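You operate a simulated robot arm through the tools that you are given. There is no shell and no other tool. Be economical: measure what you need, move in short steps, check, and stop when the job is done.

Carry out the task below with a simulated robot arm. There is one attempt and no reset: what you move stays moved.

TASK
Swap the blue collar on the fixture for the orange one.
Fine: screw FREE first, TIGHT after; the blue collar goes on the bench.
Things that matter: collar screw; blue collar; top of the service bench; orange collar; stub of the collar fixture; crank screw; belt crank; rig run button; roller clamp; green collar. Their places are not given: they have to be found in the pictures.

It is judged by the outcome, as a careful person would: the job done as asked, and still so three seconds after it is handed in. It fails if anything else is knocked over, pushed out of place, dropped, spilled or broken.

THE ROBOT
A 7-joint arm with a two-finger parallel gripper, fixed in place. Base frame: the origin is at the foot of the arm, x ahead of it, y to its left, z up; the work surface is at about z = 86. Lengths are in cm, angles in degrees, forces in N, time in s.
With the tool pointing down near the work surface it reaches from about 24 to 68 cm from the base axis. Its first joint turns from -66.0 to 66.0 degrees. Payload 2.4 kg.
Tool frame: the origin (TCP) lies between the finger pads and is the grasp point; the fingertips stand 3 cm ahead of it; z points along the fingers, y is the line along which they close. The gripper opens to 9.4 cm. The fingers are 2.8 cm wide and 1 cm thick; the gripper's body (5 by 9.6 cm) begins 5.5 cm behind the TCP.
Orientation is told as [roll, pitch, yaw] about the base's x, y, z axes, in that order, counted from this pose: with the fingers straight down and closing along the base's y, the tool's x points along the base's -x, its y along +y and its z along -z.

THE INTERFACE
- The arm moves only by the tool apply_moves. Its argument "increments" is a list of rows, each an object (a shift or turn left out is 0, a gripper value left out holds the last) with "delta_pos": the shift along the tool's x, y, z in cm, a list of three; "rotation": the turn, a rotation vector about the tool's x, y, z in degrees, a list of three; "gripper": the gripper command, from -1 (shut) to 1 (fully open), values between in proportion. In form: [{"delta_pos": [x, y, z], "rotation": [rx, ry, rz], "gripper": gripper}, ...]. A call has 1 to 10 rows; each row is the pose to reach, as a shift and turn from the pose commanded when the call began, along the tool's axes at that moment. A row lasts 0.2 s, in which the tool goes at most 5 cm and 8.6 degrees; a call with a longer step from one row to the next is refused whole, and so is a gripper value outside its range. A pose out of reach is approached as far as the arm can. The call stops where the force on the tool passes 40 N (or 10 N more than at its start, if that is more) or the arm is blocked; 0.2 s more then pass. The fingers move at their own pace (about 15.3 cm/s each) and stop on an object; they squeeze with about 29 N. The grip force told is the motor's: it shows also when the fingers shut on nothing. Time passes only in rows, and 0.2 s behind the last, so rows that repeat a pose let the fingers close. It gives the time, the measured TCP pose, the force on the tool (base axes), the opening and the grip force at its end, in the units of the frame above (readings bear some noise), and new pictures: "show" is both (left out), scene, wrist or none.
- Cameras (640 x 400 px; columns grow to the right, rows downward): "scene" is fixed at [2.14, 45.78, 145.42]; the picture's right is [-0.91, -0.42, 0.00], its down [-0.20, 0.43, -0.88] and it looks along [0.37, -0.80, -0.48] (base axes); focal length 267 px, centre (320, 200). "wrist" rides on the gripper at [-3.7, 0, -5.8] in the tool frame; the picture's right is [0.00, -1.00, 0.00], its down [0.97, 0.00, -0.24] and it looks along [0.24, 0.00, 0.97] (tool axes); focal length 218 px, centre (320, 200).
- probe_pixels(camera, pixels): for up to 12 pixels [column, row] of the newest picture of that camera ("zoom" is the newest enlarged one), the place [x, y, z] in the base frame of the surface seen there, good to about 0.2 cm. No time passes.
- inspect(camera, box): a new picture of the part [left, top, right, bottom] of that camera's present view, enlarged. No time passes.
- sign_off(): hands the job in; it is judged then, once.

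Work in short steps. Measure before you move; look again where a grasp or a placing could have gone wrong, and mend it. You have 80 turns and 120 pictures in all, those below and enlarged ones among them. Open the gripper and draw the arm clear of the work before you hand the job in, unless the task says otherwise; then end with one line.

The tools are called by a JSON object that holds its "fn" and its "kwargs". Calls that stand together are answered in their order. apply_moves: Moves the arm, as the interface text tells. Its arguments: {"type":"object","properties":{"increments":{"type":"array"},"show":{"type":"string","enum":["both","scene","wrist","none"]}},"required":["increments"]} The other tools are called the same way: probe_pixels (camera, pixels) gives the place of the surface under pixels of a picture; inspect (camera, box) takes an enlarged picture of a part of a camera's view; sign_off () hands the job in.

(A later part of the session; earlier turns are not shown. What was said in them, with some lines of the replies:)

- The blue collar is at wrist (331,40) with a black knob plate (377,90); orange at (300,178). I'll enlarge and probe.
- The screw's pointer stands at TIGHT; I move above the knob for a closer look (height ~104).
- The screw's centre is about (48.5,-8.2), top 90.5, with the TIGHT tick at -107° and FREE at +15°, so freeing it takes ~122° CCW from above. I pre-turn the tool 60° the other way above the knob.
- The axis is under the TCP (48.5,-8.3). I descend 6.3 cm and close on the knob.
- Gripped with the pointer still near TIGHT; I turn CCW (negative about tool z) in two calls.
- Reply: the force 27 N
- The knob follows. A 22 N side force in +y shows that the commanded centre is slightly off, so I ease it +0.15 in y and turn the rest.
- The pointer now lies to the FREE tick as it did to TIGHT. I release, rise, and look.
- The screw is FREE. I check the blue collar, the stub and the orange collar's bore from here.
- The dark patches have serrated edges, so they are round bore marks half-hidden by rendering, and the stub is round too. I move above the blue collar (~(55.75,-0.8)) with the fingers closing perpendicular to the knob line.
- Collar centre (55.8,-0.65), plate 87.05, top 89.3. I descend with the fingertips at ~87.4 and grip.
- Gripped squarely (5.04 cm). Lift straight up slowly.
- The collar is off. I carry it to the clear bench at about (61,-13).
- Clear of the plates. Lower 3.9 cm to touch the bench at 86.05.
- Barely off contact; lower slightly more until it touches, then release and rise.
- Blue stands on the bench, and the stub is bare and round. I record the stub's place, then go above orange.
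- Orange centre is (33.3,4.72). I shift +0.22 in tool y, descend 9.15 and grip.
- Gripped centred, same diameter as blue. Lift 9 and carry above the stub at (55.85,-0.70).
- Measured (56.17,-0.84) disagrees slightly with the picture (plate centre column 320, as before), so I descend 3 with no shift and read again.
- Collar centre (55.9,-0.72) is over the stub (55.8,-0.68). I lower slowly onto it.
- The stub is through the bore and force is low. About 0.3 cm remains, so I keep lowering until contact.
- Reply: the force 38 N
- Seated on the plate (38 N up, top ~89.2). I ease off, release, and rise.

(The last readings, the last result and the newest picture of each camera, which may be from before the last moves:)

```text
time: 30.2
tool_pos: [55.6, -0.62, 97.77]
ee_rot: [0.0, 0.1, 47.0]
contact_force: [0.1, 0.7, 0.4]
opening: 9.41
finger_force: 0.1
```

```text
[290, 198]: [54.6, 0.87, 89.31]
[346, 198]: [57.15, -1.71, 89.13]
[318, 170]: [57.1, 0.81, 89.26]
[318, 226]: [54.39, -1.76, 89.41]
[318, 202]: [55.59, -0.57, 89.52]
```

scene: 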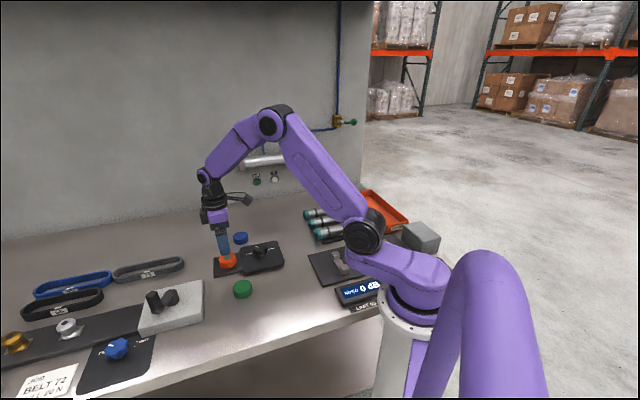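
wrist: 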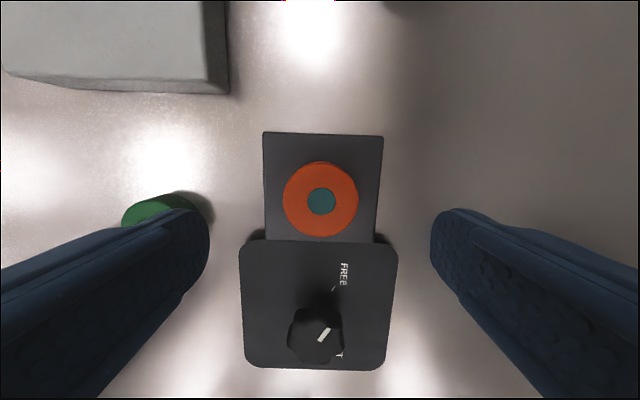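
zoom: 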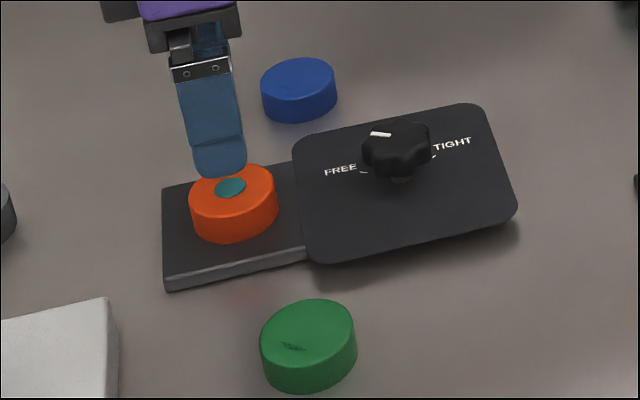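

The orange collar sits flat on the fixture. Next I move above the knob at yaw 60.

{"fn": "apply_moves", "kwargs": {"increments": [{"delta_pos": [3.5, 0.05, -0.5], "rotation": [0, 0, -7]}, {"delta_pos": [7, 0.1, -0.5], "rotation": [0, 0, -13]}, {"delta_pos": [10.39, 0.15, 0], "rotation": [0, 0, -13]}, {"delta_pos": [10.39, 0.15, 0], "rotation": [0, 0, -13]}], "show": "wrist"}}

{"fn": "inspect", "kwargs": {"camera": "wrist", "box": [240, 130, 400, 260]}}

```text
time: 31.2
tool_pos: [48.65, -8.17, 97.73]
ee_rot: [-0.1, 0.0, 60.0]
contact_force: [0.4, 0.1, 0.2]
opening: 9.4
finger_force: 0.0
```

wrist: 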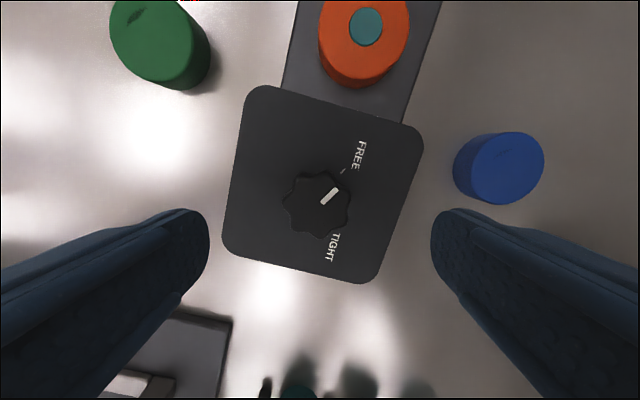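

```text
3.08 times, centred on (320, 195) of wrist
```

zoom: 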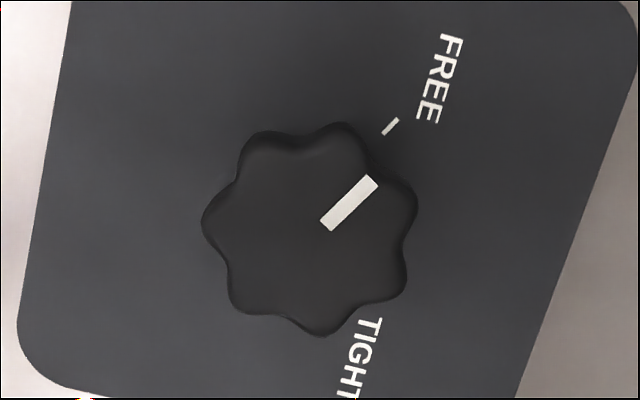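

I shift +0.15 in tool y, descend to 90.8 and grip.

{"fn": "apply_moves", "kwargs": {"increments": [{"delta_pos": [-0.05, 0.15, 3]}, {"delta_pos": [-0.05, 0.15, 5.5]}, {"delta_pos": [-0.05, 0.15, 6.9]}, {"delta_pos": [-0.05, 0.15, 6.9]}, {"delta_pos": [-0.05, 0.15, 6.9], "gripper": -1}, {"delta_pos": [-0.05, 0.15, 6.9], "gripper": -1}, {"delta_pos": [-0.05, 0.15, 6.9], "gripper": -1}], "show": "wrist"}}

```text
time: 32.8
tool_pos: [48.49, -8.02, 90.84]
ee_rot: [0.0, -0.1, 60.0]
contact_force: [2.4, 0.9, -8.0]
opening: 4.23
finger_force: 45.5
```

wrist: 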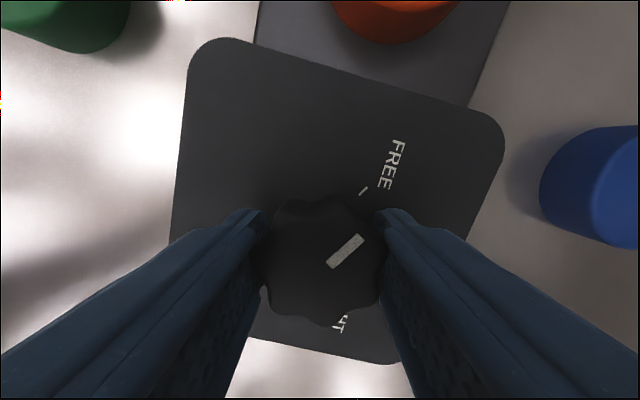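

Gripped. Turn back towards TIGHT (positive about tool z).

{"fn": "apply_moves", "kwargs": {"increments": [{"rotation": [0, 0, 8]}, {"rotation": [0, 0, 16]}, {"rotation": [0, 0, 24]}, {"rotation": [0, 0, 32]}, {"rotation": [0, 0, 40]}, {"rotation": [0, 0, 48]}, {"rotation": [0, 0, 56]}, {"rotation": [0, 0, 60]}, {"rotation": [0, 0, 60]}], "show": "wrist"}}

```text
time: 34.8
tool_pos: [48.62, -8.11, 90.78]
ee_rot: [0.0, -0.1, -0.2]
contact_force: [10.2, -9.9, -21.5]
opening: 4.23
finger_force: 45.2
```

wrist: 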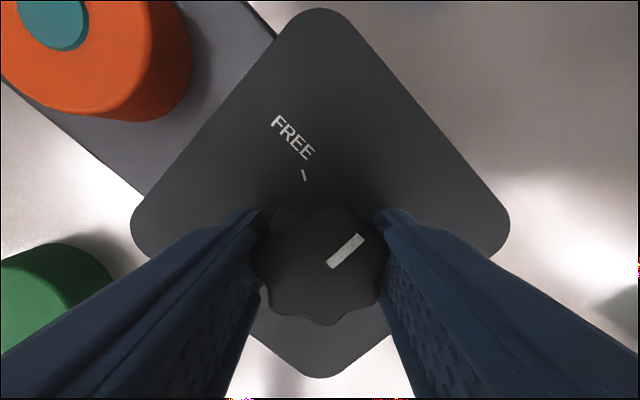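

{"fn": "apply_moves", "kwargs": {"increments": [{"delta_pos": [-0.05, -0.08, 0.08], "rotation": [0, 0, 4]}, {"delta_pos": [-0.05, -0.08, 0.08], "rotation": [0, 0, 12]}, {"delta_pos": [-0.05, -0.08, 0.08], "rotation": [0, 0, 20]}, {"delta_pos": [-0.05, -0.08, 0.08], "rotation": [0, 0, 28]}, {"delta_pos": [-0.05, -0.08, 0.08], "rotation": [0, 0, 36]}, {"delta_pos": [-0.05, -0.08, 0.08], "rotation": [0, 0, 44]}, {"delta_pos": [-0.05, -0.08, 0.08], "rotation": [0, 0, 52]}, {"delta_pos": [-0.05, -0.08, 0.08], "rotation": [0, 0, 60]}, {"delta_pos": [-0.05, -0.08, 0.08], "rotation": [0, 0, 64]}, {"delta_pos": [-0.05, -0.08, 0.08], "rotation": [0, 0, 64]}], "show": "wrist"}}

```text
time: 37.0
tool_pos: [48.53, -8.11, 90.64]
ee_rot: [-0.2, 0.0, -64.1]
contact_force: [-10.1, -14.4, 18.2]
opening: 4.19
finger_force: 45.6
```

wrist: 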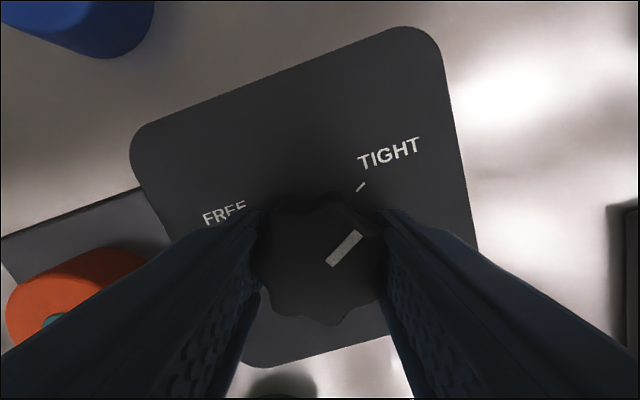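

The pointer is at TIGHT, as at the start. I release, rise high, and check.

{"fn": "apply_moves", "kwargs": {"increments": [{"gripper": 1}, {"gripper": 1}, {"delta_pos": [0, 0, -3], "gripper": 1}, {"delta_pos": [0, 0, -7], "gripper": 1}, {"delta_pos": [0, 0, -7], "gripper": 1}]}}

{"fn": "inspect", "kwargs": {"camera": "wrist", "box": [240, 130, 400, 260]}}

```text
time: 38.2
tool_pos: [48.53, -8.1, 97.79]
ee_rot: [0.0, 0.0, -63.9]
contact_force: [0.1, 0.6, 0.5]
opening: 9.41
finger_force: 0.0
```

scene: 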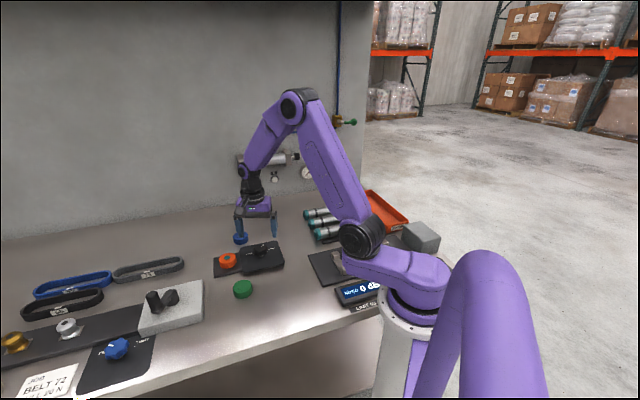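
wrist: 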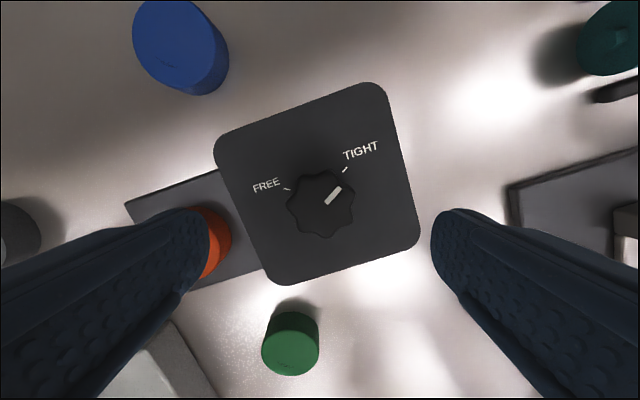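

```text
3.08 times, centred on (320, 195) of wrist
```

zoom: 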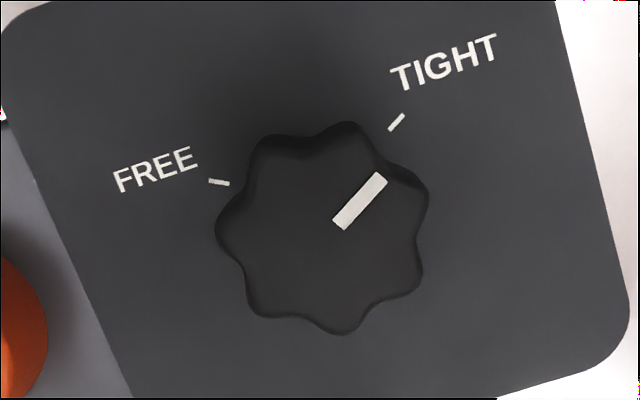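

The screw is at TIGHT. I draw the arm up clear and take a last look.

{"fn": "apply_moves", "kwargs": {"increments": [{"delta_pos": [0, 0, -5]}, {"delta_pos": [0, 0, -10]}, {"delta_pos": [0, 0, -15]}, {"delta_pos": [0, 0, -18]}, {"delta_pos": [0, 0, -18]}]}}

{"fn": "inspect", "kwargs": {"camera": "scene", "box": [195, 220, 315, 310]}}

```text
time: 39.4
tool_pos: [48.6, -8.07, 115.73]
ee_rot: [0.0, 0.1, -64.0]
contact_force: [0.0, -0.5, -0.3]
opening: 9.38
finger_force: 0.0
```

scene: 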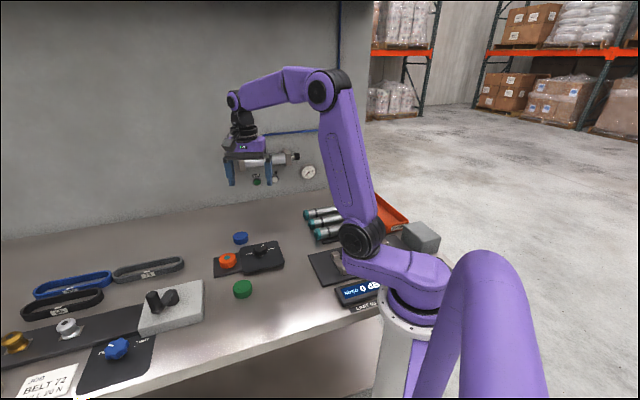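
wrist: 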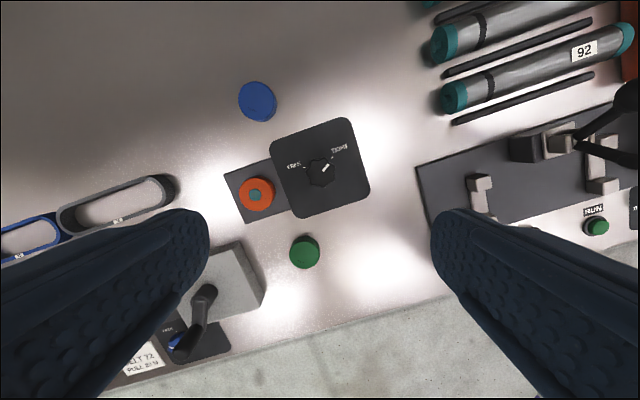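

```text
4.44 times, centred on (255, 265) of scene
```

zoom: 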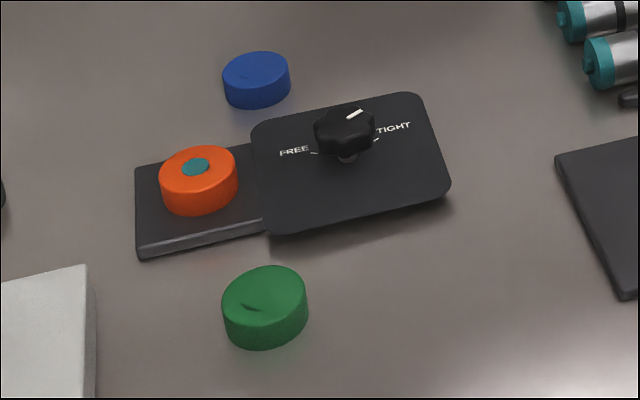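

Orange is on the stub, the screw is at TIGHT, blue is on the bench, and nothing else has moved.

{"fn": "sign_off", "kwargs": {}}

```text
The job is handed in.
```

The swap is done: the orange collar is seated on the fixture stub with the screw turned back to TIGHT, the blue collar is on the bench, and the arm is clear.
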